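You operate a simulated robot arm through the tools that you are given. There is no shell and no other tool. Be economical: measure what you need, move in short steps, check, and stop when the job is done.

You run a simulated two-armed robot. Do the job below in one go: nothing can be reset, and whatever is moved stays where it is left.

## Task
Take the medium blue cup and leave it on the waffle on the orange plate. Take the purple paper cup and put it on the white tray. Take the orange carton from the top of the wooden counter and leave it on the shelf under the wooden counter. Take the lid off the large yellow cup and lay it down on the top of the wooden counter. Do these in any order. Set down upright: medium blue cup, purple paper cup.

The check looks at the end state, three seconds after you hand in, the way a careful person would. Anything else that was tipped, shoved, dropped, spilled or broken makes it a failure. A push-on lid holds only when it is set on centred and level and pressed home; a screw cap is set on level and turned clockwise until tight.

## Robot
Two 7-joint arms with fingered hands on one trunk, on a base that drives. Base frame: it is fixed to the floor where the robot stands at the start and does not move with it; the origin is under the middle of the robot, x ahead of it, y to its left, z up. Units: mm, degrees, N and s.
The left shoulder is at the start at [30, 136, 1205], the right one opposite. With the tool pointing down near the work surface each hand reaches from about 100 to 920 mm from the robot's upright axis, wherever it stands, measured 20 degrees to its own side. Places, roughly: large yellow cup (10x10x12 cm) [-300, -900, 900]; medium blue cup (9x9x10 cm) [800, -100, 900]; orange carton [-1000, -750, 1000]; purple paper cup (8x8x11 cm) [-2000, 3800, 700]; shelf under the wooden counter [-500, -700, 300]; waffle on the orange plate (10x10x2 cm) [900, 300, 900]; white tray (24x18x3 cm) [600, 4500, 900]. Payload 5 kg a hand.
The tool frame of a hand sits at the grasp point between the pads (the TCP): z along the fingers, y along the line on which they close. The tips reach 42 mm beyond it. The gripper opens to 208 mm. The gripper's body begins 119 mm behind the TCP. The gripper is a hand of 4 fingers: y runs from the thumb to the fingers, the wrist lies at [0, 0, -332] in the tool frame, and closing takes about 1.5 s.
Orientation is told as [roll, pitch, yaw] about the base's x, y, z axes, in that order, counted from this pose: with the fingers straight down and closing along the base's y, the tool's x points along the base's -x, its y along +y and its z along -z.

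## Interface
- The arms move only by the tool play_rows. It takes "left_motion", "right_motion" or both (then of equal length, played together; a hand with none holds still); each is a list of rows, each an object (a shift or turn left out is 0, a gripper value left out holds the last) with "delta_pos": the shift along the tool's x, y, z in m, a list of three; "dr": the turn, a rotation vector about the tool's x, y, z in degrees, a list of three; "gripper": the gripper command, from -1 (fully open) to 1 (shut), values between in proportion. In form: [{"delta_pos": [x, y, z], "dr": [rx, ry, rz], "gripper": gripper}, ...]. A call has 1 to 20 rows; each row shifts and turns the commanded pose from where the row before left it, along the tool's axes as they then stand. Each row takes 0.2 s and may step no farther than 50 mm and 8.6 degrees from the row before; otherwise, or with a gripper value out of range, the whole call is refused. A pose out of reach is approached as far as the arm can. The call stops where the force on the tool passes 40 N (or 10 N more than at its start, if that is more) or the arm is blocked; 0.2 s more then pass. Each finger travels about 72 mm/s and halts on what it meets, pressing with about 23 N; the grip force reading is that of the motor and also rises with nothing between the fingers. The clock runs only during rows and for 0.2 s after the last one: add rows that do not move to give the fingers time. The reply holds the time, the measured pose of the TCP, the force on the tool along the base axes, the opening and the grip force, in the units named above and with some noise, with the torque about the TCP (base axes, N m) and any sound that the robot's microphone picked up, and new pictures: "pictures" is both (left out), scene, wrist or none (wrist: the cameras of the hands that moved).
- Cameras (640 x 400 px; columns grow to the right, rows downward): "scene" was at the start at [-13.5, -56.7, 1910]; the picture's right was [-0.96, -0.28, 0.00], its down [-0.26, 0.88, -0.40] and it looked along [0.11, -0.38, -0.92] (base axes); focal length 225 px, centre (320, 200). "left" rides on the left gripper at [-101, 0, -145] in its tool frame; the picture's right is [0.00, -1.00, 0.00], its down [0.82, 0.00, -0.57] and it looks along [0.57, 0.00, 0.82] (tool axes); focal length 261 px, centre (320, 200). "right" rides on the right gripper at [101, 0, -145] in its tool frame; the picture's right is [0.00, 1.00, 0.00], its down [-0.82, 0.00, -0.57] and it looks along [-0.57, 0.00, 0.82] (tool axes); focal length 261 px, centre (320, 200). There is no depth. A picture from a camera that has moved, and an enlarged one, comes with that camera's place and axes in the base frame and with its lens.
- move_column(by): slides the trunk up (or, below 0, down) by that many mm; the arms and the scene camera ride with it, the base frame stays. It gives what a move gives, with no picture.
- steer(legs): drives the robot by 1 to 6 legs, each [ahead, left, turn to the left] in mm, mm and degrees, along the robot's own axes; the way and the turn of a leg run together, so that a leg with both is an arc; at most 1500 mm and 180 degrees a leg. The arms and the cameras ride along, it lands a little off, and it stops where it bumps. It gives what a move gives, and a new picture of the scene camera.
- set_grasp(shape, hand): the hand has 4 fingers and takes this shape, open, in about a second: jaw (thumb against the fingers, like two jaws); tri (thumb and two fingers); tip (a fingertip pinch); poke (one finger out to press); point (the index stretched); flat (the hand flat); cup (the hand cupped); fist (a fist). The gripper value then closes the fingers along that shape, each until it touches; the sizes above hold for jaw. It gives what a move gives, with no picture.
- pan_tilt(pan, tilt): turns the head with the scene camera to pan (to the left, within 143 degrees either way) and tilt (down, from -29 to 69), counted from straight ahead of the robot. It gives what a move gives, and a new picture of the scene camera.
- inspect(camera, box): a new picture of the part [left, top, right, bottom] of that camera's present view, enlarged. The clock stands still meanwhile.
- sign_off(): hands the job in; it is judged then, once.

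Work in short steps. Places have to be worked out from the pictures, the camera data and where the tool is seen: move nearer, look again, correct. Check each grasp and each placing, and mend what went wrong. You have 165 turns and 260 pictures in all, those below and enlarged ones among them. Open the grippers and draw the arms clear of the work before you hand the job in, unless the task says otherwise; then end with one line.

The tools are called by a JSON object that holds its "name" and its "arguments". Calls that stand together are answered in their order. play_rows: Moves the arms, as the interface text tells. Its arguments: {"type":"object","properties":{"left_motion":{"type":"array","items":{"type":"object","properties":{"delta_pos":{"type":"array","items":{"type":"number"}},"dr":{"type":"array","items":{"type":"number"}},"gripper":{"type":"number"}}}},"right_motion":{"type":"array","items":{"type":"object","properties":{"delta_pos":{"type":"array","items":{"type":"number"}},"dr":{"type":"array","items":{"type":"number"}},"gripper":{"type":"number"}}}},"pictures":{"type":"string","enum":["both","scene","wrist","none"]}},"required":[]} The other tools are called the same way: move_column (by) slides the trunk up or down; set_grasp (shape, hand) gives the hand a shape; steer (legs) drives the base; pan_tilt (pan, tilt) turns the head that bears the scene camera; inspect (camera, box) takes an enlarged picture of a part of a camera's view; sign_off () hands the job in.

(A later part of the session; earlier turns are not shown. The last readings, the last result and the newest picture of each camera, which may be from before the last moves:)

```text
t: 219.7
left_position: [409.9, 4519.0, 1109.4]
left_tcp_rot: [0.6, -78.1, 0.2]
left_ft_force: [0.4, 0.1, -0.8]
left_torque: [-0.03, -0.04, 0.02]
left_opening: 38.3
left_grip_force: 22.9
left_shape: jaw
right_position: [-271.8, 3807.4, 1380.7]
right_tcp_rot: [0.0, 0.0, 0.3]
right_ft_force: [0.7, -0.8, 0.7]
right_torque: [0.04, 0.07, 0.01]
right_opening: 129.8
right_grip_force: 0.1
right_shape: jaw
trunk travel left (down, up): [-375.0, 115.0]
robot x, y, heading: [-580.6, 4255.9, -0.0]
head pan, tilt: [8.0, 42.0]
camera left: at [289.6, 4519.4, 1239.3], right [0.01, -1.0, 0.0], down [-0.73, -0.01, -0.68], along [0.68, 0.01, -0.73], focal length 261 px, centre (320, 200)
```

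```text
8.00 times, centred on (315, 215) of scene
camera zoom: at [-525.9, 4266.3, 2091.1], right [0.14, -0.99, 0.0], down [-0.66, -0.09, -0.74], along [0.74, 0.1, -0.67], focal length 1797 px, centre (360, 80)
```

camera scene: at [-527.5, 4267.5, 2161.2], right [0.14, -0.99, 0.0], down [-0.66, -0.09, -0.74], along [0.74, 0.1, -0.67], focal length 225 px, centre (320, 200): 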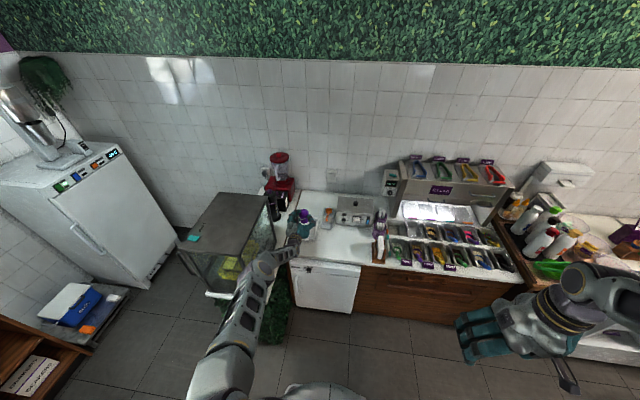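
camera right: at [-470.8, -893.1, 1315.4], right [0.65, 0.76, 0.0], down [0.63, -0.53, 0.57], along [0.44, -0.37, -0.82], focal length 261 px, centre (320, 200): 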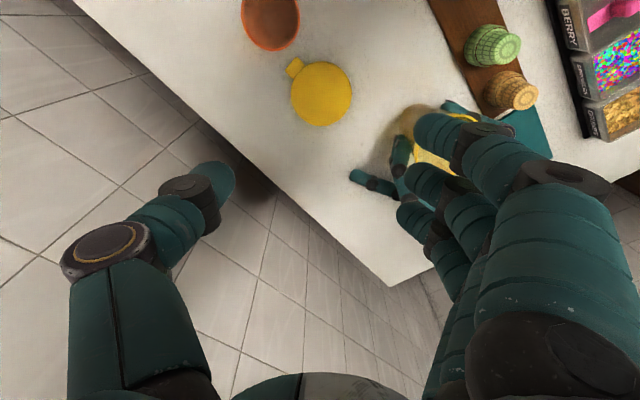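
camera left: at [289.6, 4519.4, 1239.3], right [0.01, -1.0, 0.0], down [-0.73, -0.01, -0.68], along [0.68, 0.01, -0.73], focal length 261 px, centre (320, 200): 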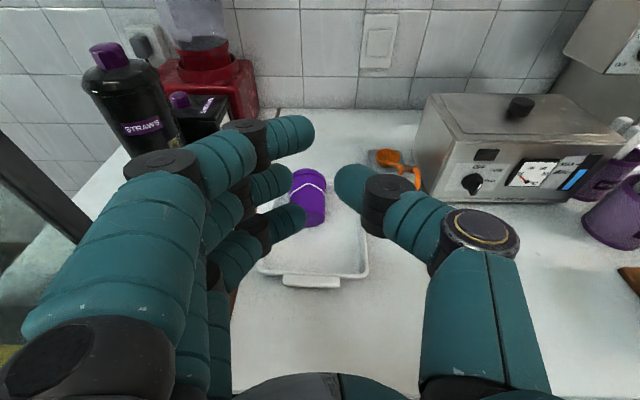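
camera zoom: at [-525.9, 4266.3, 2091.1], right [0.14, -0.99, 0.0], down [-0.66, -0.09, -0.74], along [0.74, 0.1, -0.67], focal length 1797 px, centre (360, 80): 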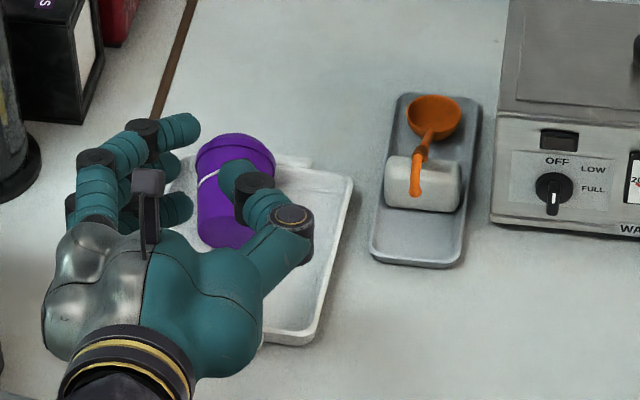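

The cup lies on its side with its lid on, base toward me, and nothing spilled. I'll pick it up from above with a vertical hand, then tilt the hand forward 90°, which stands it upright. First I'll retract and bring the hand vertical.

{"name": "move_column", "arguments": {"by": 100}}

{"name": "play_rows", "arguments": {"left_motion": [{"delta_pos": [0.0081, 0, -0.039], "gripper": -0.1}, {"delta_pos": [0.0081, 0, -0.039]}, {"delta_pos": [0.0081, 0, -0.039]}, {"delta_pos": [0.0081, 0, -0.039]}, {"delta_pos": [0.0081, 0, -0.039]}, {"delta_pos": [0.0081, 0, -0.039]}, {"delta_pos": [0.0081, 0, -0.039]}, {"dr": [0, 7.8, 0]}, {"dr": [0, 7.8, 0]}, {"dr": [0, 7.8, 0]}, {"dr": [0, 7.8, 0]}, {"dr": [0, 7.8, 0]}, {"dr": [0, 7.8, 0]}, {"dr": [0, 7.8, 0]}, {"dr": [0, 7.8, 0]}, {"dr": [0, 7.8, 0]}, {"dr": [0, 7.8, 0]}, {}]}}

```text
t: 221.0
left_position: [410.3, 4518.9, 1210.3]
left_tcp_rot: [0.4, -78.0, 0.3]
left_ft_force: [0.7, -0.4, -0.6]
left_torque: [-0.05, 0.0, 0.03]
left_opening: 38.4
left_grip_force: 22.8
left_shape: jaw
right_position: [-273.3, 3807.3, 1480.7]
right_tcp_rot: [0.1, 0.1, 0.3]
right_ft_force: [-0.4, -0.3, 0.3]
right_torque: [0.05, -0.02, 0.0]
right_opening: 129.6
right_grip_force: 0.1
right_shape: jaw
trunk travel left (down, up): [-475.0, 15.0]
robot x, y, heading: [-578.0, 4256.1, -0.2]
head pan, tilt: [8.0, 42.0]
```

```text
t: 224.8
left_position: [131.7, 4511.3, 1213.3]
left_tcp_rot: [0.2, -0.1, 0.6]
left_ft_force: [1.0, -4.1, 1.1]
left_torque: [0.61, 0.16, -0.04]
left_opening: 114.3
left_grip_force: 0.1
left_shape: jaw
left hand out of reach, approached as far as the arm can: row 15
right_position: [-274.3, 3803.1, 1480.2]
right_tcp_rot: [0.1, 0.0, 0.2]
right_ft_force: [0.1, -1.1, 0.8]
right_torque: [0.07, -0.08, 0.0]
right_opening: 129.7
right_grip_force: 0.0
right_shape: jaw
trunk travel left (down, up): [-475.0, 15.0]
robot x, y, heading: [-580.0, 4255.4, -0.2]
head pan, tilt: [8.0, 42.0]
camera scene: at [-528.3, 4262.2, 2191.2], right [0.14, -0.99, 0.0], down [-0.66, -0.09, -0.74], along [0.74, 0.1, -0.67], focal length 225 px, centre (320, 200)
camera left: at [231.9, 4513.4, 1358.9], right [0.02, -1.0, 0.0], down [-0.82, -0.01, 0.57], along [-0.57, -0.01, -0.82], focal length 261 px, centre (320, 200)
```

scene: 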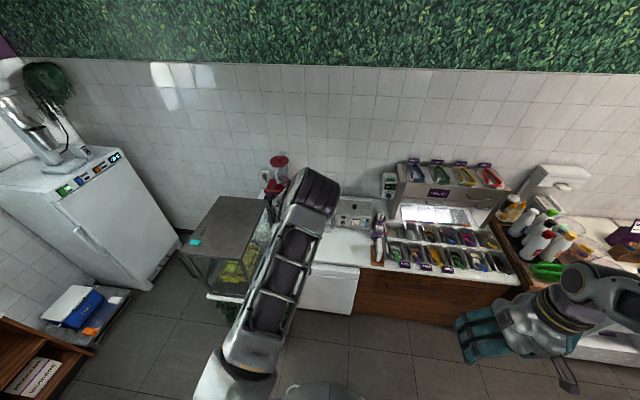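
left: 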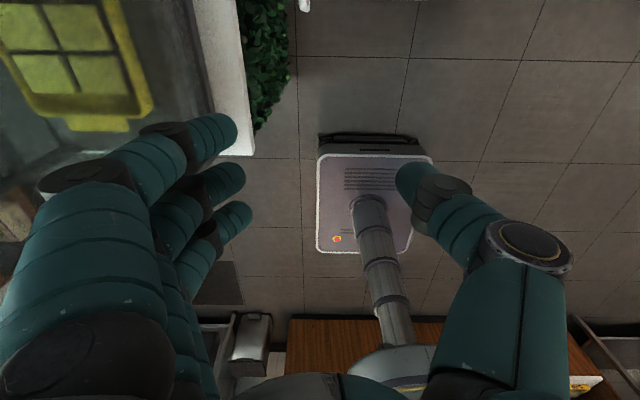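

The hand is vertical. The fallen cup's centre is about (648, 4547, 863), its axis along x with the lid on the far side. I'll drive forward so the hand comes above it.

{"name": "steer", "arguments": {"legs": [[300, 0, 0]]}}

{"name": "play_rows", "arguments": {"left_motion": [{"delta_pos": [-0.04, 0.004, 0]}, {"delta_pos": [-0.04, 0.004, 0]}, {"delta_pos": [-0.04, 0.004, 0]}, {"delta_pos": [-0.04, 0.004, 0]}, {"delta_pos": [-0.03, 0.006, 0]}, {}]}}

```text
t: 226.9
left_position: [429.9, 4510.4, 1212.2]
left_tcp_rot: [0.1, -0.1, 0.5]
left_ft_force: [-0.3, 0.2, -0.4]
left_torque: [-0.01, -0.02, -0.02]
left_opening: 114.4
left_grip_force: 0.1
left_shape: jaw
right_position: [22.0, 3804.1, 1483.6]
right_tcp_rot: [0.0, 0.1, 0.1]
right_ft_force: [-0.6, 0.1, 0.2]
right_torque: [0.01, -0.01, -0.02]
right_opening: 129.8
right_grip_force: 0.0
right_shape: jaw
trunk travel left (down, up): [-475.0, 15.0]
robot x, y, heading: [-281.1, 4257.3, -0.3]
head pan, tilt: [8.0, 42.0]
camera scene: at [-230.5, 4265.1, 2191.2], right [0.13, -0.99, 0.0], down [-0.66, -0.09, -0.74], along [0.74, 0.1, -0.67], focal length 225 px, centre (320, 200)
```

scene: 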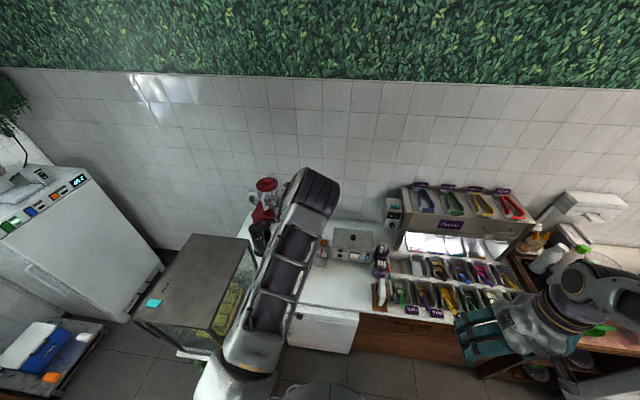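

```text
t: 228.3
left_position: [620.0, 4534.2, 1213.2]
left_tcp_rot: [0.1, -0.1, 0.5]
left_ft_force: [-0.4, 0.1, 0.3]
left_torque: [0.07, -0.03, 0.04]
left_opening: 114.5
left_grip_force: 0.0
left_shape: jaw
right_position: [22.6, 3803.2, 1482.4]
right_tcp_rot: [0.0, -0.1, 0.0]
right_ft_force: [-0.2, 0.8, 1.1]
right_torque: [0.1, -0.05, 0.03]
right_opening: 129.6
right_grip_force: 0.1
right_shape: jaw
trunk travel left (down, up): [-475.0, 15.0]
robot x, y, heading: [-282.9, 4257.0, -0.5]
head pan, tilt: [8.0, 42.0]
camera scene: at [-231.1, 4263.8, 2191.3], right [0.13, -0.99, 0.0], down [-0.66, -0.09, -0.74], along [0.74, 0.1, -0.67], focal length 225 px, centre (320, 200)
camera left: at [719.5, 4536.8, 1359.2], right [0.01, -1.0, 0.0], down [-0.82, -0.01, 0.57], along [-0.57, -0.01, -0.82], focal length 261 px, centre (320, 200)
```

scene: 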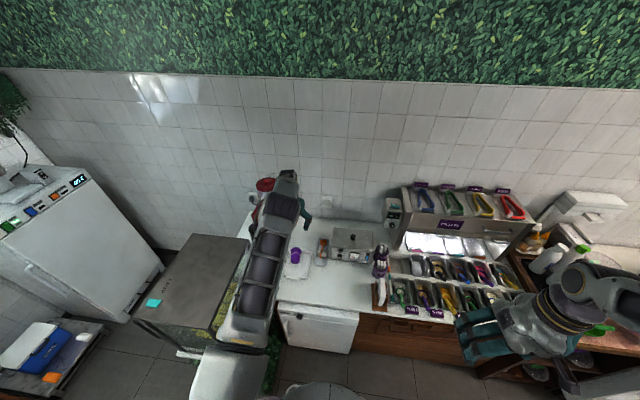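
left: 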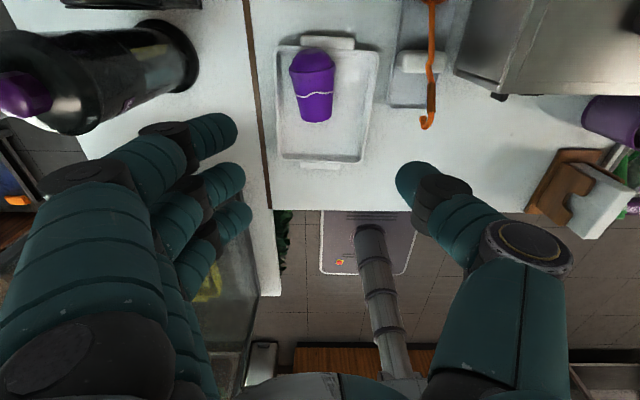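

The camera shows the cup plainly: it spans x≈558–674 at y≈4546, lid far, inside the tray. I'll centre on it, descend to z≈960 and pre-tilt the hand 8° so the final posture keeps the knuckles up.

{"name": "play_rows", "arguments": {"left_motion": [{"delta_pos": [-0.004, 0.012, 0]}, {"delta_pos": [0, 0, 0.042]}, {"delta_pos": [0, 0, 0.042]}, {"delta_pos": [0, 0, 0.042]}, {"delta_pos": [0, 0, 0.042]}, {"delta_pos": [0, 0, 0.042]}, {"delta_pos": [0, 0, 0.042]}, {"dr": [0, 8, 0]}, {}]}}

```text
t: 230.3
left_position: [587.8, 4535.8, 971.6]
left_tcp_rot: [0.1, 3.9, 0.4]
left_ft_force: [0.3, -0.2, -0.8]
left_torque: [-0.03, 0.01, -0.01]
left_opening: 114.9
left_grip_force: 0.1
left_shape: jaw
left hand out of reach, approached as far as the arm can: row 7, 8
right_position: [23.6, 3805.0, 1481.2]
right_tcp_rot: [0.0, 0.0, 0.0]
right_ft_force: [0.5, 0.0, -0.7]
right_torque: [-0.05, 0.03, -0.01]
right_opening: 129.6
right_grip_force: 0.1
right_shape: jaw
trunk travel left (down, up): [-475.0, 15.0]
robot x, y, heading: [-285.7, 4255.2, -0.4]
head pan, tilt: [8.0, 42.0]
camera scene: at [-228.9, 4266.0, 2191.2], right [0.13, -0.99, 0.0], down [-0.66, -0.09, -0.74], along [0.74, 0.1, -0.67], focal length 225 px, centre (320, 200)
camera left: at [698.6, 4539.4, 1109.5], right [0.01, -1.0, 0.0], down [-0.78, -0.01, 0.63], along [-0.63, -0.01, -0.78], focal length 261 px, centre (320, 200)
```

scene: 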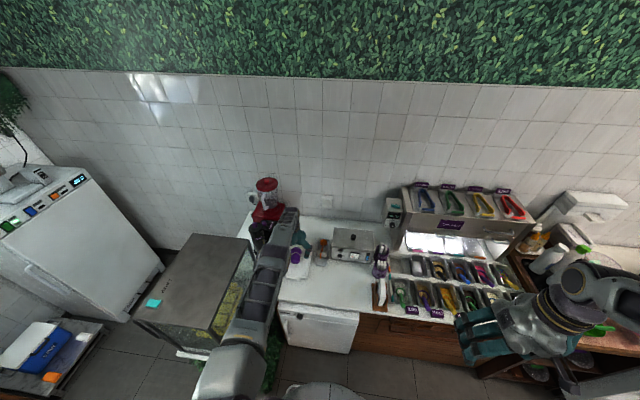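
left: 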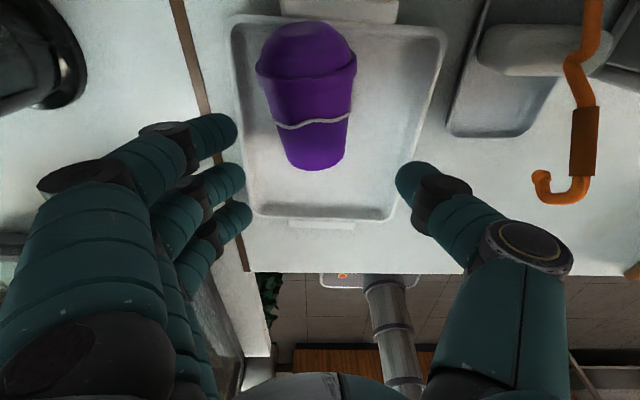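

The arm is at its reach limit. I'll back the commanded pose off a little, drive 90 mm closer and lower the trunk 100 mm.

{"name": "play_rows", "arguments": {"left_motion": [{"delta_pos": [0.03, 0, -0.04]}, {"delta_pos": [0.04, 0, -0.01]}, {"delta_pos": [0.02, 0, 0]}, {}], "pictures": "none"}}

{"name": "steer", "arguments": {"legs": [[100, 0, 0]]}}

{"name": "move_column", "arguments": {"by": -60}}

{"name": "play_rows", "arguments": {"left_motion": [{}], "pictures": "wrist"}}

```text
t: 231.3
left_position: [502.7, 4533.3, 1028.4]
left_tcp_rot: [0.0, 3.9, 0.5]
left_ft_force: [-0.5, -0.4, -0.3]
left_torque: [0.04, 0.03, 0.0]
left_opening: 114.5
left_grip_force: 0.0
left_shape: jaw
right_position: [22.7, 3803.0, 1481.8]
right_tcp_rot: [0.0, 0.0, 0.0]
right_ft_force: [-0.1, 0.4, -0.8]
right_torque: [0.02, 0.03, 0.02]
right_opening: 129.7
right_grip_force: 0.1
right_shape: jaw
trunk travel left (down, up): [-475.0, 15.0]
robot x, y, heading: [-283.0, 4253.6, -0.4]
head pan, tilt: [8.0, 42.0]
```

```text
t: 232.4
left_position: [601.4, 4534.4, 1028.3]
left_tcp_rot: [0.0, 4.0, 0.5]
left_ft_force: [1.0, -0.4, -0.5]
left_torque: [-0.01, 0.09, 0.0]
left_opening: 114.4
left_grip_force: 0.1
left_shape: jaw
right_position: [123.1, 3803.2, 1481.8]
right_tcp_rot: [0.0, 0.1, 0.1]
right_ft_force: [-0.1, 0.5, 0.0]
right_torque: [-0.03, 0.13, 0.0]
right_opening: 129.6
right_grip_force: 0.1
right_shape: jaw
trunk travel left (down, up): [-475.0, 15.0]
robot x, y, heading: [-184.4, 4253.9, -0.3]
head pan, tilt: [8.0, 42.0]
camera scene: at [-128.7, 4264.2, 2191.1], right [0.13, -0.99, 0.0], down [-0.66, -0.09, -0.74], along [0.74, 0.1, -0.67], focal length 225 px, centre (320, 200)
```

scene: 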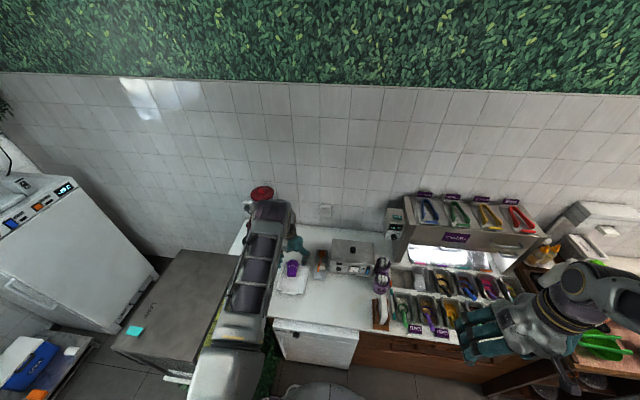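

```text
t: 233.4
left_position: [600.2, 4532.4, 969.9]
left_tcp_rot: [0.1, 3.9, 0.5]
left_ft_force: [-0.7, -0.1, 0.1]
left_torque: [0.02, -0.05, 0.01]
left_opening: 114.4
left_grip_force: 0.3
left_shape: jaw
right_position: [120.7, 3802.7, 1422.4]
right_tcp_rot: [-0.1, -0.1, 0.1]
right_ft_force: [0.0, -0.2, 0.7]
right_torque: [0.01, -0.07, 0.01]
right_opening: 129.5
right_grip_force: 0.1
right_shape: jaw
trunk travel left (down, up): [-415.0, 75.0]
robot x, y, heading: [-184.5, 4251.6, -0.5]
head pan, tilt: [8.0, 42.0]
```

```text
t: 233.8
left_position: [599.7, 4533.8, 969.3]
left_tcp_rot: [0.1, 4.0, 0.5]
left_ft_force: [-0.9, 0.2, 0.1]
left_torque: [-0.01, 0.01, 0.01]
left_opening: 114.4
left_grip_force: 0.1
left_shape: jaw
right_position: [121.8, 3803.1, 1421.5]
right_tcp_rot: [0.0, 0.1, 0.1]
right_ft_force: [-0.5, -1.4, -0.6]
right_torque: [0.02, -0.01, 0.01]
right_opening: 129.6
right_grip_force: 0.0
right_shape: jaw
trunk travel left (down, up): [-415.0, 75.0]
robot x, y, heading: [-180.8, 4250.7, -0.3]
head pan, tilt: [8.0, 42.0]
camera left: at [710.5, 4536.4, 1107.1], right [0.01, -1.0, 0.0], down [-0.78, -0.01, 0.63], along [-0.63, -0.01, -0.78], focal length 261 px, centre (320, 200)
```

left: 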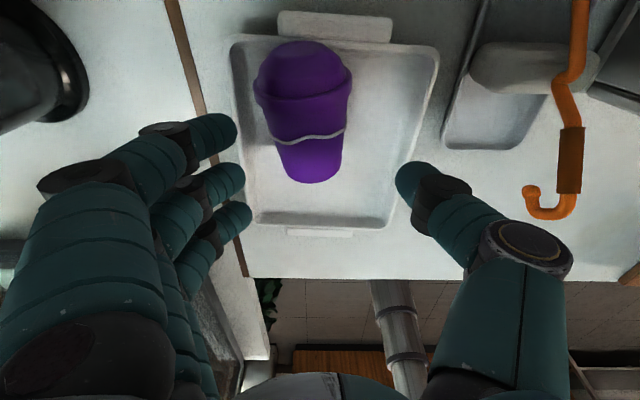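

It's within reach again: the cup body spans x 538–635 and the TCP is at 600. I'll shift 13 mm in y, add the remaining pre-tilt and descend around the cup.

{"name": "play_rows", "arguments": {"left_motion": [{"delta_pos": [0, 0.013, 0]}, {"dr": [0, 4, 0]}, {"delta_pos": [-0.003, 0, 0.03]}, {"delta_pos": [-0.003, 0, 0.03]}, {"delta_pos": [-0.002, 0, 0.014]}, {}], "pictures": "wrist"}}

```text
t: 235.1
left_position: [601.9, 4551.9, 898.7]
left_tcp_rot: [0.4, 7.7, 0.5]
left_ft_force: [-5.1, 1.7, 16.3]
left_torque: [-0.15, 0.09, -0.05]
left_opening: 115.2
left_grip_force: 0.1
left_shape: jaw
right_position: [122.1, 3804.1, 1422.2]
right_tcp_rot: [0.0, -0.1, 0.1]
right_ft_force: [0.7, 0.1, 0.1]
right_torque: [-0.07, 0.17, -0.02]
right_opening: 129.5
right_grip_force: 0.1
right_shape: jaw
trunk travel left (down, up): [-415.0, 75.0]
robot x, y, heading: [-182.3, 4256.0, -0.4]
head pan, tilt: [8.0, 42.0]
stopped in row 6 (left hand): the force on the tool passed its limit at 44 N (the readings are from after the stop); the commanded pose is now the measured one
camera left: at [720.4, 4553.4, 1028.9], right [0.01, -1.0, -0.01], down [-0.74, -0.01, 0.68], along [-0.68, 0.0, -0.74], focal length 261 px, centre (320, 200)
```

left: 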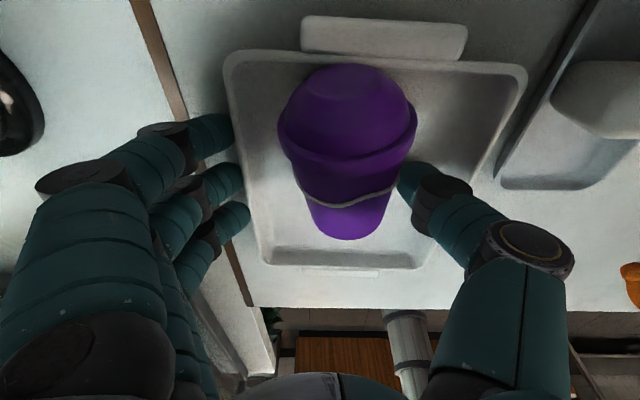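

The left fingers landed on the tray's side rim; the rim is actually at z≈884 and the cup at y≈4540. I'll rise, narrow to ~88 mm, shift right 12 mm, and come down to z≈915.

{"name": "play_rows", "arguments": {"left_motion": [{"delta_pos": [0.0048, 0, -0.0357]}, {"delta_pos": [-0.0079, -0.012, -0.001], "gripper": 0.14}, {}, {}], "pictures": "wrist"}}

```text
t: 236.1
left_position: [609.0, 4540.1, 935.0]
left_tcp_rot: [0.4, 7.6, 0.5]
left_ft_force: [0.0, -0.9, 0.4]
left_torque: [-0.03, -0.02, -0.03]
left_opening: 90.1
left_grip_force: 0.0
left_shape: jaw
right_position: [121.6, 3802.5, 1421.9]
right_tcp_rot: [0.1, 0.1, 0.1]
right_ft_force: [-0.1, -0.5, -0.1]
right_torque: [0.0, 0.0, -0.01]
right_opening: 129.7
right_grip_force: 0.0
right_shape: jaw
trunk travel left (down, up): [-415.0, 75.0]
robot x, y, heading: [-183.4, 4251.2, -0.5]
head pan, tilt: [8.0, 42.0]
camera left: at [726.9, 4541.5, 1066.5], right [0.01, -1.0, -0.01], down [-0.74, -0.01, 0.68], along [-0.68, 0.0, -0.74], focal length 261 px, centre (320, 200)
```

left: 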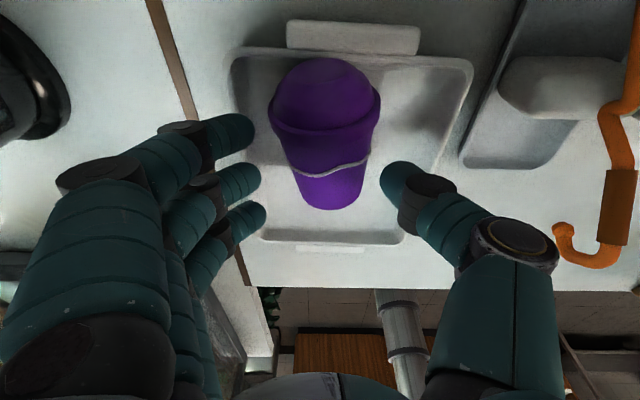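

The fingertips spread wider (±54) than the nominal opening, so I'll narrow to ~67 mm so they pass between cup and tray wall, then lower gently.

{"name": "play_rows", "arguments": {"left_motion": [{"delta_pos": [0, -0.003, 0], "gripper": 0.34}, {}, {"delta_pos": [-0.0013, 0, 0.0099]}, {"delta_pos": [-0.0013, 0, 0.0099]}, {}], "pictures": "wrist"}}

```text
t: 237.3
left_position: [608.1, 4537.0, 915.2]
left_tcp_rot: [0.5, 7.7, 0.4]
left_ft_force: [0.1, 0.6, -0.4]
left_torque: [-0.02, -0.01, 0.0]
left_opening: 69.4
left_grip_force: 0.0
left_shape: jaw
right_position: [122.7, 3803.4, 1421.7]
right_tcp_rot: [0.0, -0.1, 0.1]
right_ft_force: [-0.7, 0.0, 0.0]
right_torque: [0.0, 0.02, -0.02]
right_opening: 129.3
right_grip_force: 0.1
right_shape: jaw
trunk travel left (down, up): [-415.0, 75.0]
robot x, y, heading: [-179.9, 4251.6, -0.4]
head pan, tilt: [8.0, 42.0]
camera left: at [727.0, 4538.5, 1045.7], right [0.01, -1.0, -0.01], down [-0.74, -0.01, 0.68], along [-0.68, 0.0, -0.74], focal length 261 px, centre (320, 200)
```

left: 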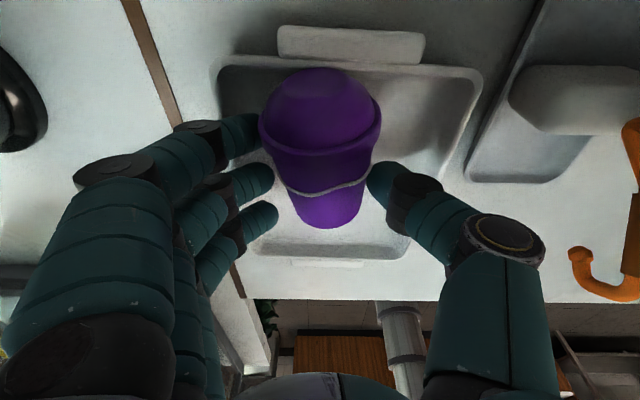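

Straddling with no contact. I'll go 4 mm lower and close.

{"name": "play_rows", "arguments": {"left_motion": [{"delta_pos": [-0.0005, 0, 0.004]}, {"gripper": 0.5}, {"gripper": 0.7}, {"gripper": 1}, {}, {}, {}], "pictures": "wrist"}}

```text
t: 238.9
left_position: [607.6, 4537.2, 911.9]
left_tcp_rot: [0.4, 7.6, 0.5]
left_ft_force: [-1.3, 0.1, -0.2]
left_torque: [-0.02, 0.06, 0.05]
left_opening: 55.0
left_grip_force: 22.9
left_shape: jaw
right_position: [123.0, 3804.3, 1421.1]
right_tcp_rot: [0.1, 0.0, 0.1]
right_ft_force: [0.1, 0.9, -0.8]
right_torque: [-0.01, -0.02, -0.01]
right_opening: 129.4
right_grip_force: 0.1
right_shape: jaw
trunk travel left (down, up): [-415.0, 75.0]
robot x, y, heading: [-189.2, 4253.3, -0.3]
head pan, tilt: [8.0, 42.0]
camera left: at [727.5, 4538.3, 1042.1], right [0.01, -1.0, -0.01], down [-0.74, -0.01, 0.68], along [-0.68, 0.0, -0.74], focal length 261 px, centre (320, 200)
```

left: 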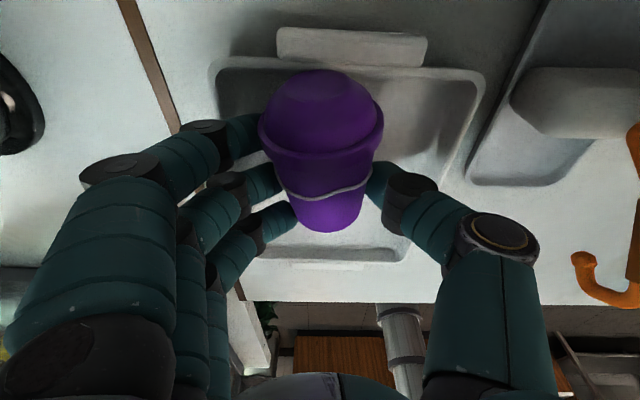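

Held at 55 mm. I'll lift smoothly by 120 mm.

{"name": "play_rows", "arguments": {"left_motion": [{"delta_pos": [0.0007, 0, -0.005]}, {"delta_pos": [0.0013, 0, -0.01]}, {"delta_pos": [0.0027, 0, -0.02]}, {"delta_pos": [0.0027, 0, -0.02]}, {"delta_pos": [0.0027, 0, -0.02]}, {"delta_pos": [0.0027, 0, -0.02]}, {"delta_pos": [0.0013, 0, -0.01]}, {"delta_pos": [0.0007, 0, -0.005]}], "pictures": "wrist"}}

```text
t: 240.7
left_position: [608.3, 4535.8, 1020.5]
left_tcp_rot: [0.3, 7.8, 0.5]
left_ft_force: [-0.1, 0.5, -2.2]
left_torque: [-0.02, 0.03, 0.02]
left_opening: 54.8
left_grip_force: 23.6
left_shape: jaw
right_position: [121.7, 3804.1, 1421.6]
right_tcp_rot: [0.0, 0.0, 0.1]
right_ft_force: [0.3, 0.1, 0.0]
right_torque: [-0.01, -0.02, 0.01]
right_opening: 129.6
right_grip_force: 0.0
right_shape: jaw
trunk travel left (down, up): [-415.0, 75.0]
robot x, y, heading: [-182.6, 4251.4, -0.4]
head pan, tilt: [8.0, 42.0]
camera left: at [728.4, 4538.0, 1150.9], right [0.01, -1.0, -0.01], down [-0.74, -0.01, 0.68], along [-0.68, 0.0, -0.74], focal length 261 px, centre (320, 200)
```

left: 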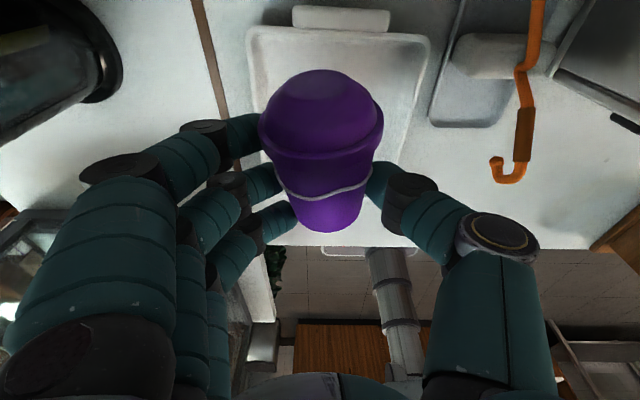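

The cup is held firmly. I'll tilt the hand forward in stages.

{"name": "play_rows", "arguments": {"left_motion": [{"dr": [0, -4, 0]}, {"dr": [0, -6, 0]}, {"dr": [0, -6, 0]}, {"dr": [0, -6, 0]}, {"dr": [0, -6, 0]}, {"dr": [0, -6, 0]}, {"dr": [0, -6, 0]}, {}], "pictures": "both"}}

```text
t: 242.5
left_position: [608.4, 4533.1, 1020.0]
left_tcp_rot: [0.5, -32.3, 0.2]
left_ft_force: [0.7, -0.3, -2.4]
left_torque: [0.08, 0.06, 0.02]
left_opening: 54.9
left_grip_force: 23.2
left_shape: jaw
right_position: [122.7, 3802.2, 1421.1]
right_tcp_rot: [0.2, 0.0, 0.1]
right_ft_force: [-0.3, 0.9, -0.5]
right_torque: [0.1, 0.03, 0.0]
right_opening: 129.9
right_grip_force: 0.2
right_shape: jaw
trunk travel left (down, up): [-415.0, 75.0]
robot x, y, heading: [-182.2, 4254.2, -0.3]
head pan, tilt: [8.0, 42.0]
camera scene: at [-129.8, 4262.9, 2131.1], right [0.13, -0.99, 0.0], down [-0.66, -0.09, -0.74], along [0.74, 0.1, -0.67], focal length 225 px, centre (320, 200)
camera left: at [616.4, 4534.2, 1197.7], right [0.01, -1.0, 0.0], down [-1.0, -0.01, 0.04], along [-0.04, 0.0, -1.0], focal length 261 px, centre (320, 200)
```

scene: 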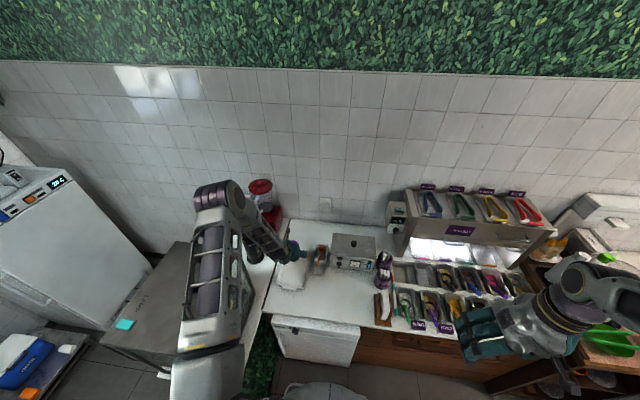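
left: 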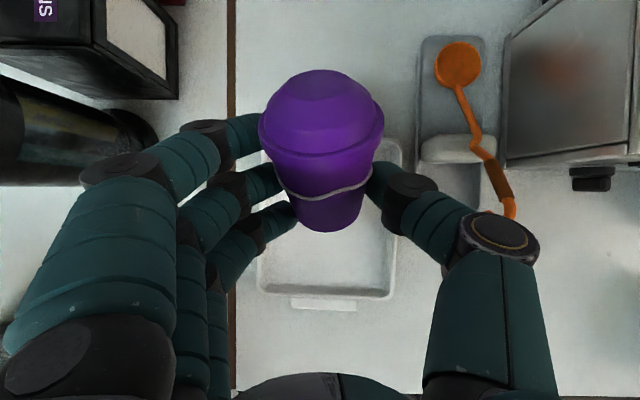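

Stable. I'll continue the tilt to about -77°, which should make the cup vertical.

{"name": "play_rows", "arguments": {"left_motion": [{"dr": [0, -6, 0]}, {"dr": [0, -6, 0]}, {"dr": [0, -6, 0]}, {"dr": [0, -6, 0]}, {"dr": [0, -6, 0]}, {"dr": [0, -6, 0]}, {"dr": [0, -6, 0]}, {"dr": [0, -3, 0]}, {}], "pictures": "both"}}

{"name": "inspect", "arguments": {"camera": "scene", "box": [240, 190, 360, 290]}}

```text
t: 244.5
left_position: [610.3, 4535.0, 1020.3]
left_tcp_rot: [1.7, -77.4, -1.1]
left_ft_force: [0.3, 0.1, -2.2]
left_torque: [-0.02, 0.05, -0.01]
left_opening: 55.0
left_grip_force: 23.1
left_shape: jaw
right_position: [122.0, 3803.6, 1420.9]
right_tcp_rot: [0.1, 0.0, 0.1]
right_ft_force: [-0.1, -0.5, -0.5]
right_torque: [-0.04, 0.01, 0.02]
right_opening: 129.8
right_grip_force: 0.0
right_shape: jaw
trunk travel left (down, up): [-415.0, 75.0]
robot x, y, heading: [-183.2, 4252.9, -0.4]
head pan, tilt: [8.0, 42.0]
camera scene: at [-130.5, 4264.7, 2131.2], right [0.13, -0.99, 0.0], down [-0.66, -0.09, -0.74], along [0.74, 0.1, -0.67], focal length 225 px, centre (320, 200)
camera left: at [490.2, 4536.0, 1151.2], right [0.01, -1.0, 0.0], down [-0.74, -0.01, -0.68], along [0.68, 0.01, -0.74], focal length 261 px, centre (320, 200)
```

scene: 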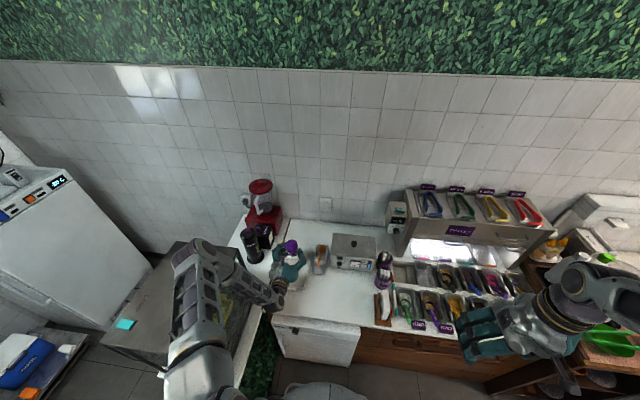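
left: 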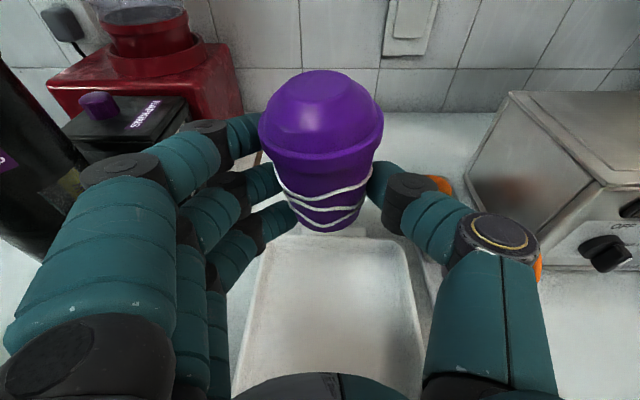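

```text
4.00 times, centred on (300, 240) of scene
camera zoom: at [-130.5, 4264.7, 2131.2], right [0.13, -0.99, 0.0], down [-0.66, -0.09, -0.74], along [0.74, 0.1, -0.67], focal length 898 px, centre (400, 40)
```

zoom: 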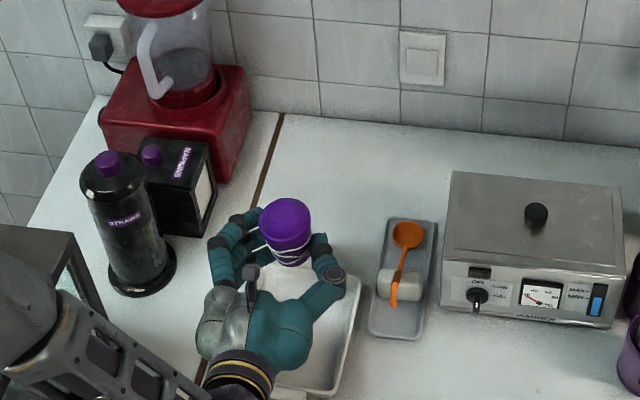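

The cup is upright in the hand with its lid on, at about x≈627, over the tray (x 486–675, y 4441–4603). I'll shift 8 mm toward the middle and lower 85 mm.

{"name": "play_rows", "arguments": {"left_motion": [{"delta_pos": [0, -0.008, 0]}, {"delta_pos": [0.0195, 0, 0.0044]}, {"delta_pos": [0.0195, 0, 0.0044]}, {"delta_pos": [0.0195, 0, 0.0044]}, {"delta_pos": [0.0195, 0, 0.0044]}, {}], "pictures": "wrist"}}

{"name": "inspect", "arguments": {"camera": "scene", "box": [250, 220, 350, 300]}}

```text
t: 245.9
left_position: [608.1, 4509.1, 945.9]
left_tcp_rot: [4.3, -77.6, -4.2]
left_ft_force: [-0.4, 0.6, -2.8]
left_torque: [-0.02, 0.05, -0.02]
left_opening: 55.2
left_grip_force: 23.1
left_shape: jaw
right_position: [119.7, 3787.9, 1417.7]
right_tcp_rot: [0.6, -0.1, 0.0]
right_ft_force: [0.5, 1.0, 0.1]
right_torque: [0.04, 0.0, -0.01]
right_opening: 129.5
right_grip_force: 0.1
right_shape: jaw
trunk travel left (down, up): [-415.0, 75.0]
robot x, y, heading: [-181.8, 4252.3, -0.3]
head pan, tilt: [8.0, 42.0]
camera left: at [488.2, 4509.1, 1076.6], right [0.0, -1.0, -0.01], down [-0.73, 0.01, -0.68], along [0.68, 0.01, -0.73], focal length 261 px, centre (320, 200)
```

left: 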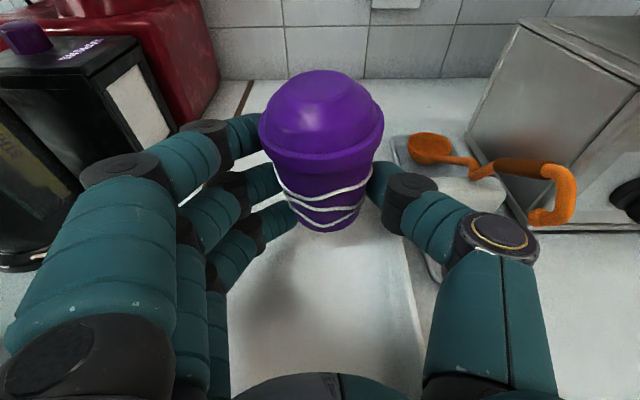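

```text
5.00 times, centred on (300, 260) of scene
camera zoom: at [-135.8, 4241.7, 2131.8], right [0.13, -0.99, -0.01], down [-0.66, -0.08, -0.75], along [0.74, 0.1, -0.67], focal length 1123 px, centre (420, -100)
```

zoom: 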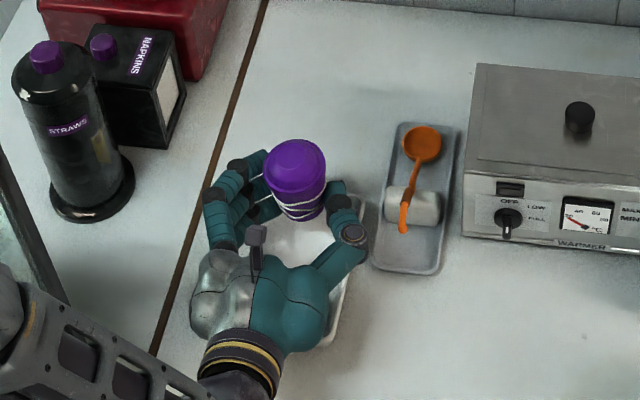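

The robot body is leaning slightly: the left forearm is pressing against the tank. I'll go back up at once to relieve it, then check.

{"name": "play_rows", "arguments": {"left_motion": [{"delta_pos": [-0.0195, 0, -0.0044]}, {"delta_pos": [-0.0195, 0, -0.0044]}, {"delta_pos": [-0.0195, 0, -0.0044]}, {"delta_pos": [-0.0195, 0, -0.0044]}, {}], "pictures": "scene"}}

{"name": "inspect", "arguments": {"camera": "scene", "box": [80, 190, 320, 400]}}

```text
t: 247.1
left_position: [608.6, 4524.8, 1021.3]
left_tcp_rot: [3.0, -77.5, -2.5]
left_ft_force: [0.6, 0.2, -1.8]
left_torque: [0.0, 0.08, 0.03]
left_opening: 54.6
left_grip_force: 23.4
left_shape: jaw
right_position: [121.0, 3798.9, 1419.9]
right_tcp_rot: [0.3, -0.1, 0.0]
right_ft_force: [-0.8, -0.1, -0.5]
right_torque: [-0.03, -0.05, 0.02]
right_opening: 129.7
right_grip_force: 0.2
right_shape: jaw
trunk travel left (down, up): [-415.0, 75.0]
robot x, y, heading: [-185.5, 4255.2, -0.1]
head pan, tilt: [8.0, 42.0]
camera scene: at [-132.0, 4257.1, 2131.4], right [0.13, -0.99, 0.0], down [-0.66, -0.09, -0.74], along [0.74, 0.1, -0.67], focal length 225 px, centre (320, 200)
```

scene: 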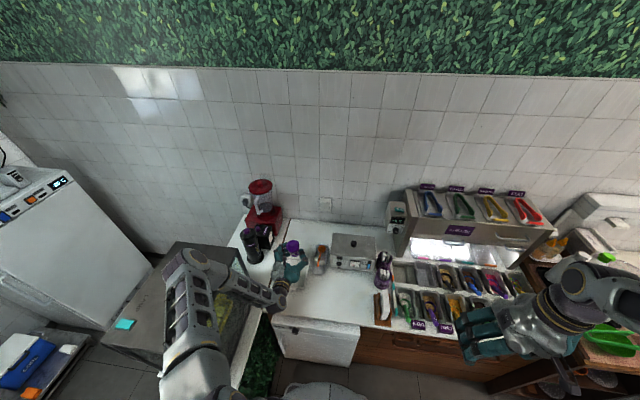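

```text
1.90 times, centred on (200, 295) of scene
camera zoom: at [-132.0, 4257.1, 2131.4], right [0.13, -0.99, 0.0], down [-0.66, -0.09, -0.74], along [0.74, 0.1, -0.67], focal length 428 px, centre (549, 19)
```

zoom: 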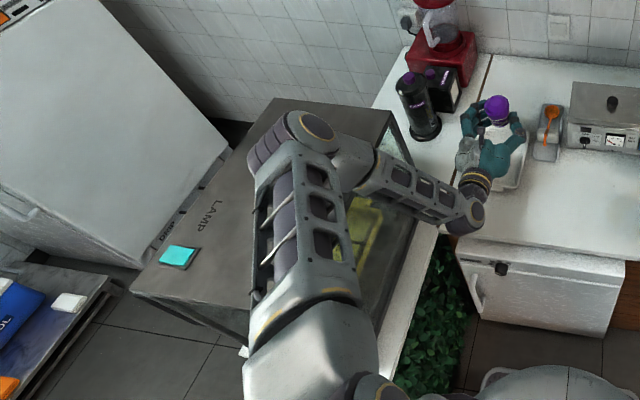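

The elbow touched the tank's top; the tank itself hasn't moved. I'll raise the trunk to free it, back off 300 mm, and then reach with a straighter arm away from the tank.

{"name": "move_column", "arguments": {"by": 75}}

{"name": "steer", "arguments": {"legs": [[-300, 0, 0]]}}

{"name": "inspect", "arguments": {"camera": "scene", "box": [130, 180, 370, 340]}}

```text
t: 248.2
left_position: [607.4, 4526.2, 1094.0]
left_tcp_rot: [1.7, -77.3, -1.1]
left_ft_force: [0.1, -0.2, -2.3]
left_torque: [0.04, 0.01, 0.01]
left_opening: 54.7
left_grip_force: 22.8
left_shape: jaw
right_position: [122.6, 3804.2, 1495.5]
right_tcp_rot: [-0.1, 0.0, 0.1]
right_ft_force: [-0.8, -0.7, -0.4]
right_torque: [0.04, -0.02, 0.0]
right_opening: 129.6
right_grip_force: 0.2
right_shape: jaw
trunk travel left (down, up): [-490.0, 0.0]
robot x, y, heading: [-180.7, 4254.8, -0.4]
head pan, tilt: [8.0, 42.0]
```

```text
t: 250.2
left_position: [317.4, 4525.9, 1092.5]
left_tcp_rot: [1.6, -77.4, -1.3]
left_ft_force: [0.0, 0.1, -2.1]
left_torque: [0.0, 0.05, 0.03]
left_opening: 54.7
left_grip_force: 23.1
left_shape: jaw
right_position: [-171.3, 3806.1, 1496.5]
right_tcp_rot: [0.0, 0.0, 0.1]
right_ft_force: [-0.5, 1.0, 0.4]
right_torque: [-0.01, -0.02, 0.0]
right_opening: 129.5
right_grip_force: 0.1
right_shape: jaw
trunk travel left (down, up): [-490.0, 0.0]
robot x, y, heading: [-478.4, 4254.5, -0.4]
head pan, tilt: [8.0, 42.0]
camera scene: at [-422.4, 4266.8, 2206.1], right [0.13, -0.99, 0.0], down [-0.66, -0.09, -0.74], along [0.74, 0.1, -0.67], focal length 225 px, centre (320, 200)
```

scene: 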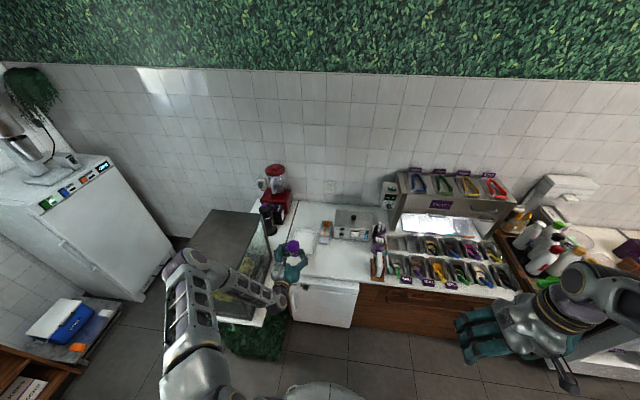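

```text
2.50 times, centred on (250, 260) of scene
camera zoom: at [-422.4, 4266.8, 2206.1], right [0.13, -0.99, 0.0], down [-0.66, -0.09, -0.74], along [0.74, 0.1, -0.67], focal length 562 px, centre (495, 50)
```

zoom: 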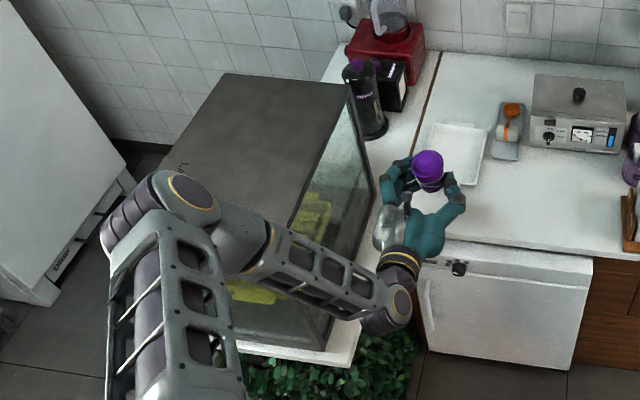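

The tank is intact and the arm is free. I'll extend the arm forward 290 mm at this height; the elbow should draw inward.

{"name": "play_rows", "arguments": {"left_motion": [{"delta_pos": [-0.0045, 0, 0.02]}, {"delta_pos": [-0.008, 0, 0.036]}, {"delta_pos": [-0.008, 0, 0.036]}, {"delta_pos": [-0.008, 0, 0.036]}, {"delta_pos": [-0.008, 0, 0.036]}, {"delta_pos": [-0.008, 0, 0.036]}, {"delta_pos": [-0.008, 0, 0.036]}, {"delta_pos": [-0.008, 0, 0.036]}, {"delta_pos": [-0.0025, 0, 0.011]}, {}]}}

{"name": "inspect", "arguments": {"camera": "scene", "box": [130, 180, 370, 340]}}

```text
t: 252.4
left_position: [606.4, 4527.9, 1095.3]
left_tcp_rot: [1.6, -77.4, -1.2]
left_ft_force: [-0.1, -0.4, -1.9]
left_torque: [0.01, 0.06, 0.0]
left_opening: 54.7
left_grip_force: 23.0
left_shape: jaw
right_position: [-171.1, 3805.7, 1497.0]
right_tcp_rot: [0.0, 0.0, 0.0]
right_ft_force: [0.1, 0.3, 1.2]
right_torque: [-0.02, 0.01, -0.05]
right_opening: 129.5
right_grip_force: 0.1
right_shape: jaw
trunk travel left (down, up): [-490.0, 0.0]
robot x, y, heading: [-474.9, 4257.6, -0.4]
head pan, tilt: [8.0, 42.0]
camera scene: at [-422.7, 4266.6, 2206.2], right [0.13, -0.99, 0.0], down [-0.66, -0.09, -0.74], along [0.74, 0.1, -0.67], focal length 225 px, centre (320, 200)
camera left: at [485.8, 4527.3, 1225.7], right [0.01, -1.0, 0.0], down [-0.74, 0.0, -0.68], along [0.68, 0.01, -0.74], focal length 261 px, centre (320, 200)
```

scene: 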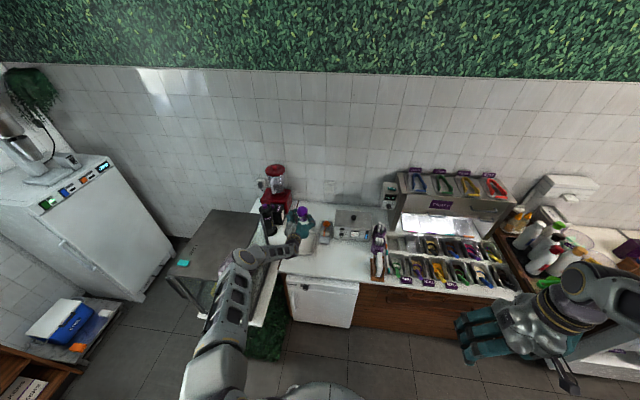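
left: 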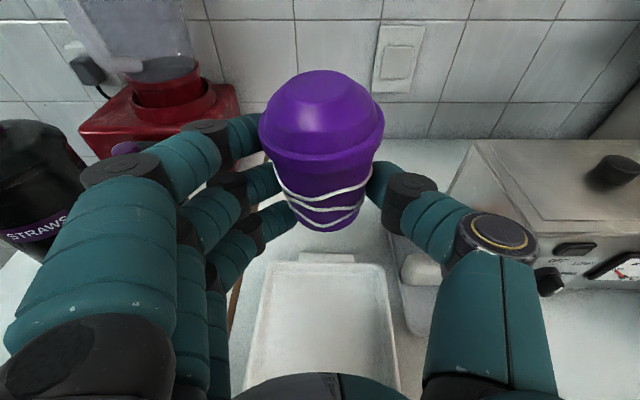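

```text
2.50 times, centred on (250, 260) of scene
camera zoom: at [-422.7, 4266.6, 2206.2], right [0.13, -0.99, 0.0], down [-0.66, -0.09, -0.74], along [0.74, 0.1, -0.67], focal length 562 px, centre (495, 50)
```

zoom: 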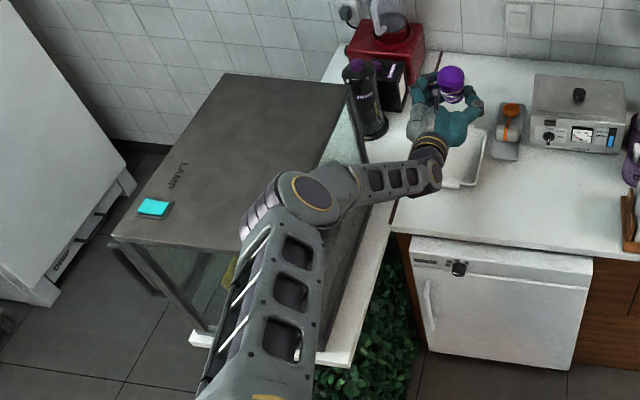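

The tank's note hasn't moved and the elbow is now clear. I'll lower the trunk 145 mm to bring the cup just above the tray.

{"name": "move_column", "arguments": {"by": -145}}

{"name": "play_rows", "arguments": {"left_motion": [{}], "pictures": "both"}}

```text
t: 254.1
left_position: [606.4, 4527.9, 949.3]
left_tcp_rot: [1.6, -77.4, -1.2]
left_ft_force: [-0.9, 0.2, -1.8]
left_torque: [0.02, 0.09, 0.0]
left_opening: 54.6
left_grip_force: 23.0
left_shape: jaw
right_position: [-170.2, 3805.9, 1352.5]
right_tcp_rot: [-0.1, 0.0, 0.0]
right_ft_force: [-0.8, 0.1, 0.8]
right_torque: [0.0, 0.0, 0.02]
right_opening: 129.6
right_grip_force: 0.0
right_shape: jaw
trunk travel left (down, up): [-345.0, 145.0]
robot x, y, heading: [-474.1, 4253.7, -0.6]
head pan, tilt: [8.0, 42.0]
```

```text
t: 254.5
left_position: [604.8, 4527.3, 948.9]
left_tcp_rot: [1.6, -77.4, -1.2]
left_ft_force: [1.3, -0.5, -1.8]
left_torque: [0.06, 0.03, 0.0]
left_opening: 54.5
left_grip_force: 23.6
left_shape: jaw
right_position: [-169.6, 3805.4, 1351.7]
right_tcp_rot: [0.1, 0.0, 0.0]
right_ft_force: [-0.2, -0.6, -0.8]
right_torque: [0.02, -0.01, -0.05]
right_opening: 129.8
right_grip_force: 0.1
right_shape: jaw
trunk travel left (down, up): [-345.0, 145.0]
robot x, y, heading: [-472.8, 4256.4, -0.6]
head pan, tilt: [8.0, 42.0]
camera scene: at [-422.4, 4266.6, 2061.2], right [0.13, -0.99, 0.0], down [-0.66, -0.09, -0.74], along [0.74, 0.1, -0.67], focal length 225 px, centre (320, 200)
camera left: at [485.8, 4527.3, 1080.7], right [0.01, -1.0, 0.0], down [-0.74, 0.0, -0.68], along [0.68, 0.01, -0.74], focal length 261 px, centre (320, 200)
```

scene: 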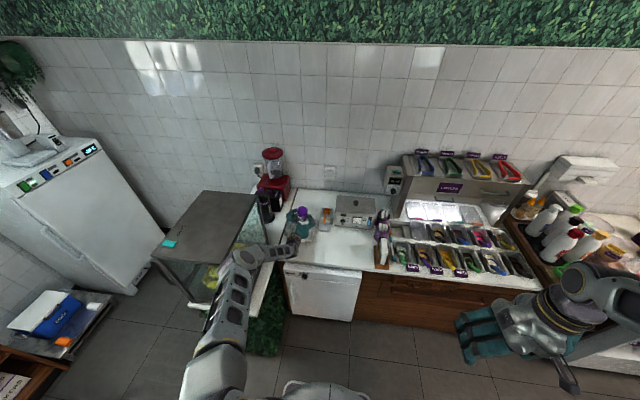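
left: 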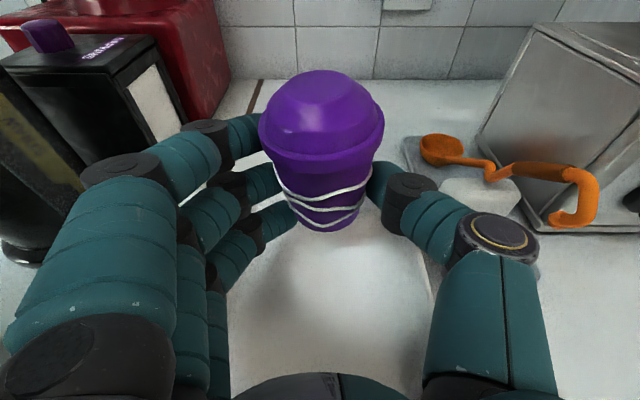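

No lean, no contact. I'll creep down in small steps.

{"name": "play_rows", "arguments": {"left_motion": [{"delta_pos": [0.0049, 0, 0.0011]}, {"delta_pos": [0.0049, 0, 0.0011]}, {"delta_pos": [0.0039, 0, 0.0009]}, {}], "pictures": "none"}}

{"name": "play_rows", "arguments": {"left_motion": [{"delta_pos": [0.0039, 0, 0.0009]}, {"delta_pos": [0.0039, 0, 0.0009]}, {}], "pictures": "wrist"}}

```text
t: 255.5
left_position: [605.2, 4526.7, 936.7]
left_tcp_rot: [1.6, -77.4, -1.2]
left_ft_force: [0.0, 0.5, -2.5]
left_torque: [0.04, 0.04, -0.01]
left_opening: 54.4
left_grip_force: 22.7
left_shape: jaw
right_position: [-170.2, 3804.6, 1352.5]
right_tcp_rot: [0.0, 0.1, -0.1]
right_ft_force: [-0.8, 0.1, -1.0]
right_torque: [0.03, 0.03, 0.01]
right_opening: 129.3
right_grip_force: 0.0
right_shape: jaw
trunk travel left (down, up): [-345.0, 145.0]
robot x, y, heading: [-477.3, 4257.5, -0.5]
head pan, tilt: [8.0, 42.0]
```

```text
t: 256.3
left_position: [606.0, 4527.9, 928.6]
left_tcp_rot: [1.5, -77.5, -1.1]
left_ft_force: [0.1, -0.2, -2.8]
left_torque: [0.0, 0.02, 0.0]
left_opening: 54.8
left_grip_force: 23.1
left_shape: jaw
right_position: [-170.3, 3805.7, 1351.7]
right_tcp_rot: [0.1, 0.0, 0.0]
right_ft_force: [-0.3, 0.1, 0.9]
right_torque: [0.0, 0.0, 0.0]
right_opening: 129.6
right_grip_force: 0.1
right_shape: jaw
trunk travel left (down, up): [-345.0, 145.0]
robot x, y, heading: [-476.6, 4254.1, -0.5]
head pan, tilt: [8.0, 42.0]
camera left: at [485.9, 4528.3, 1058.6], right [0.01, -1.0, 0.0], down [-0.74, 0.0, -0.68], along [0.68, 0.01, -0.74], focal length 261 px, centre (320, 200)
```

left: 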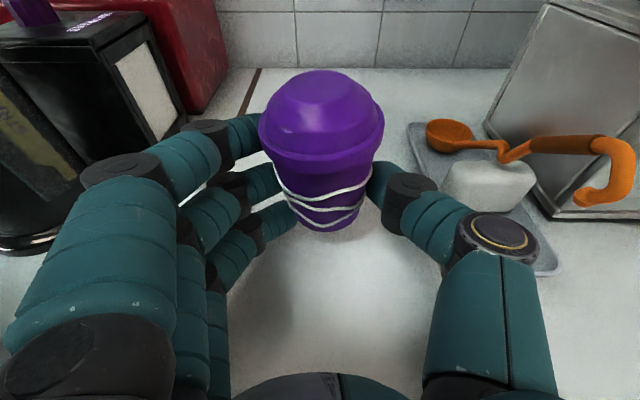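

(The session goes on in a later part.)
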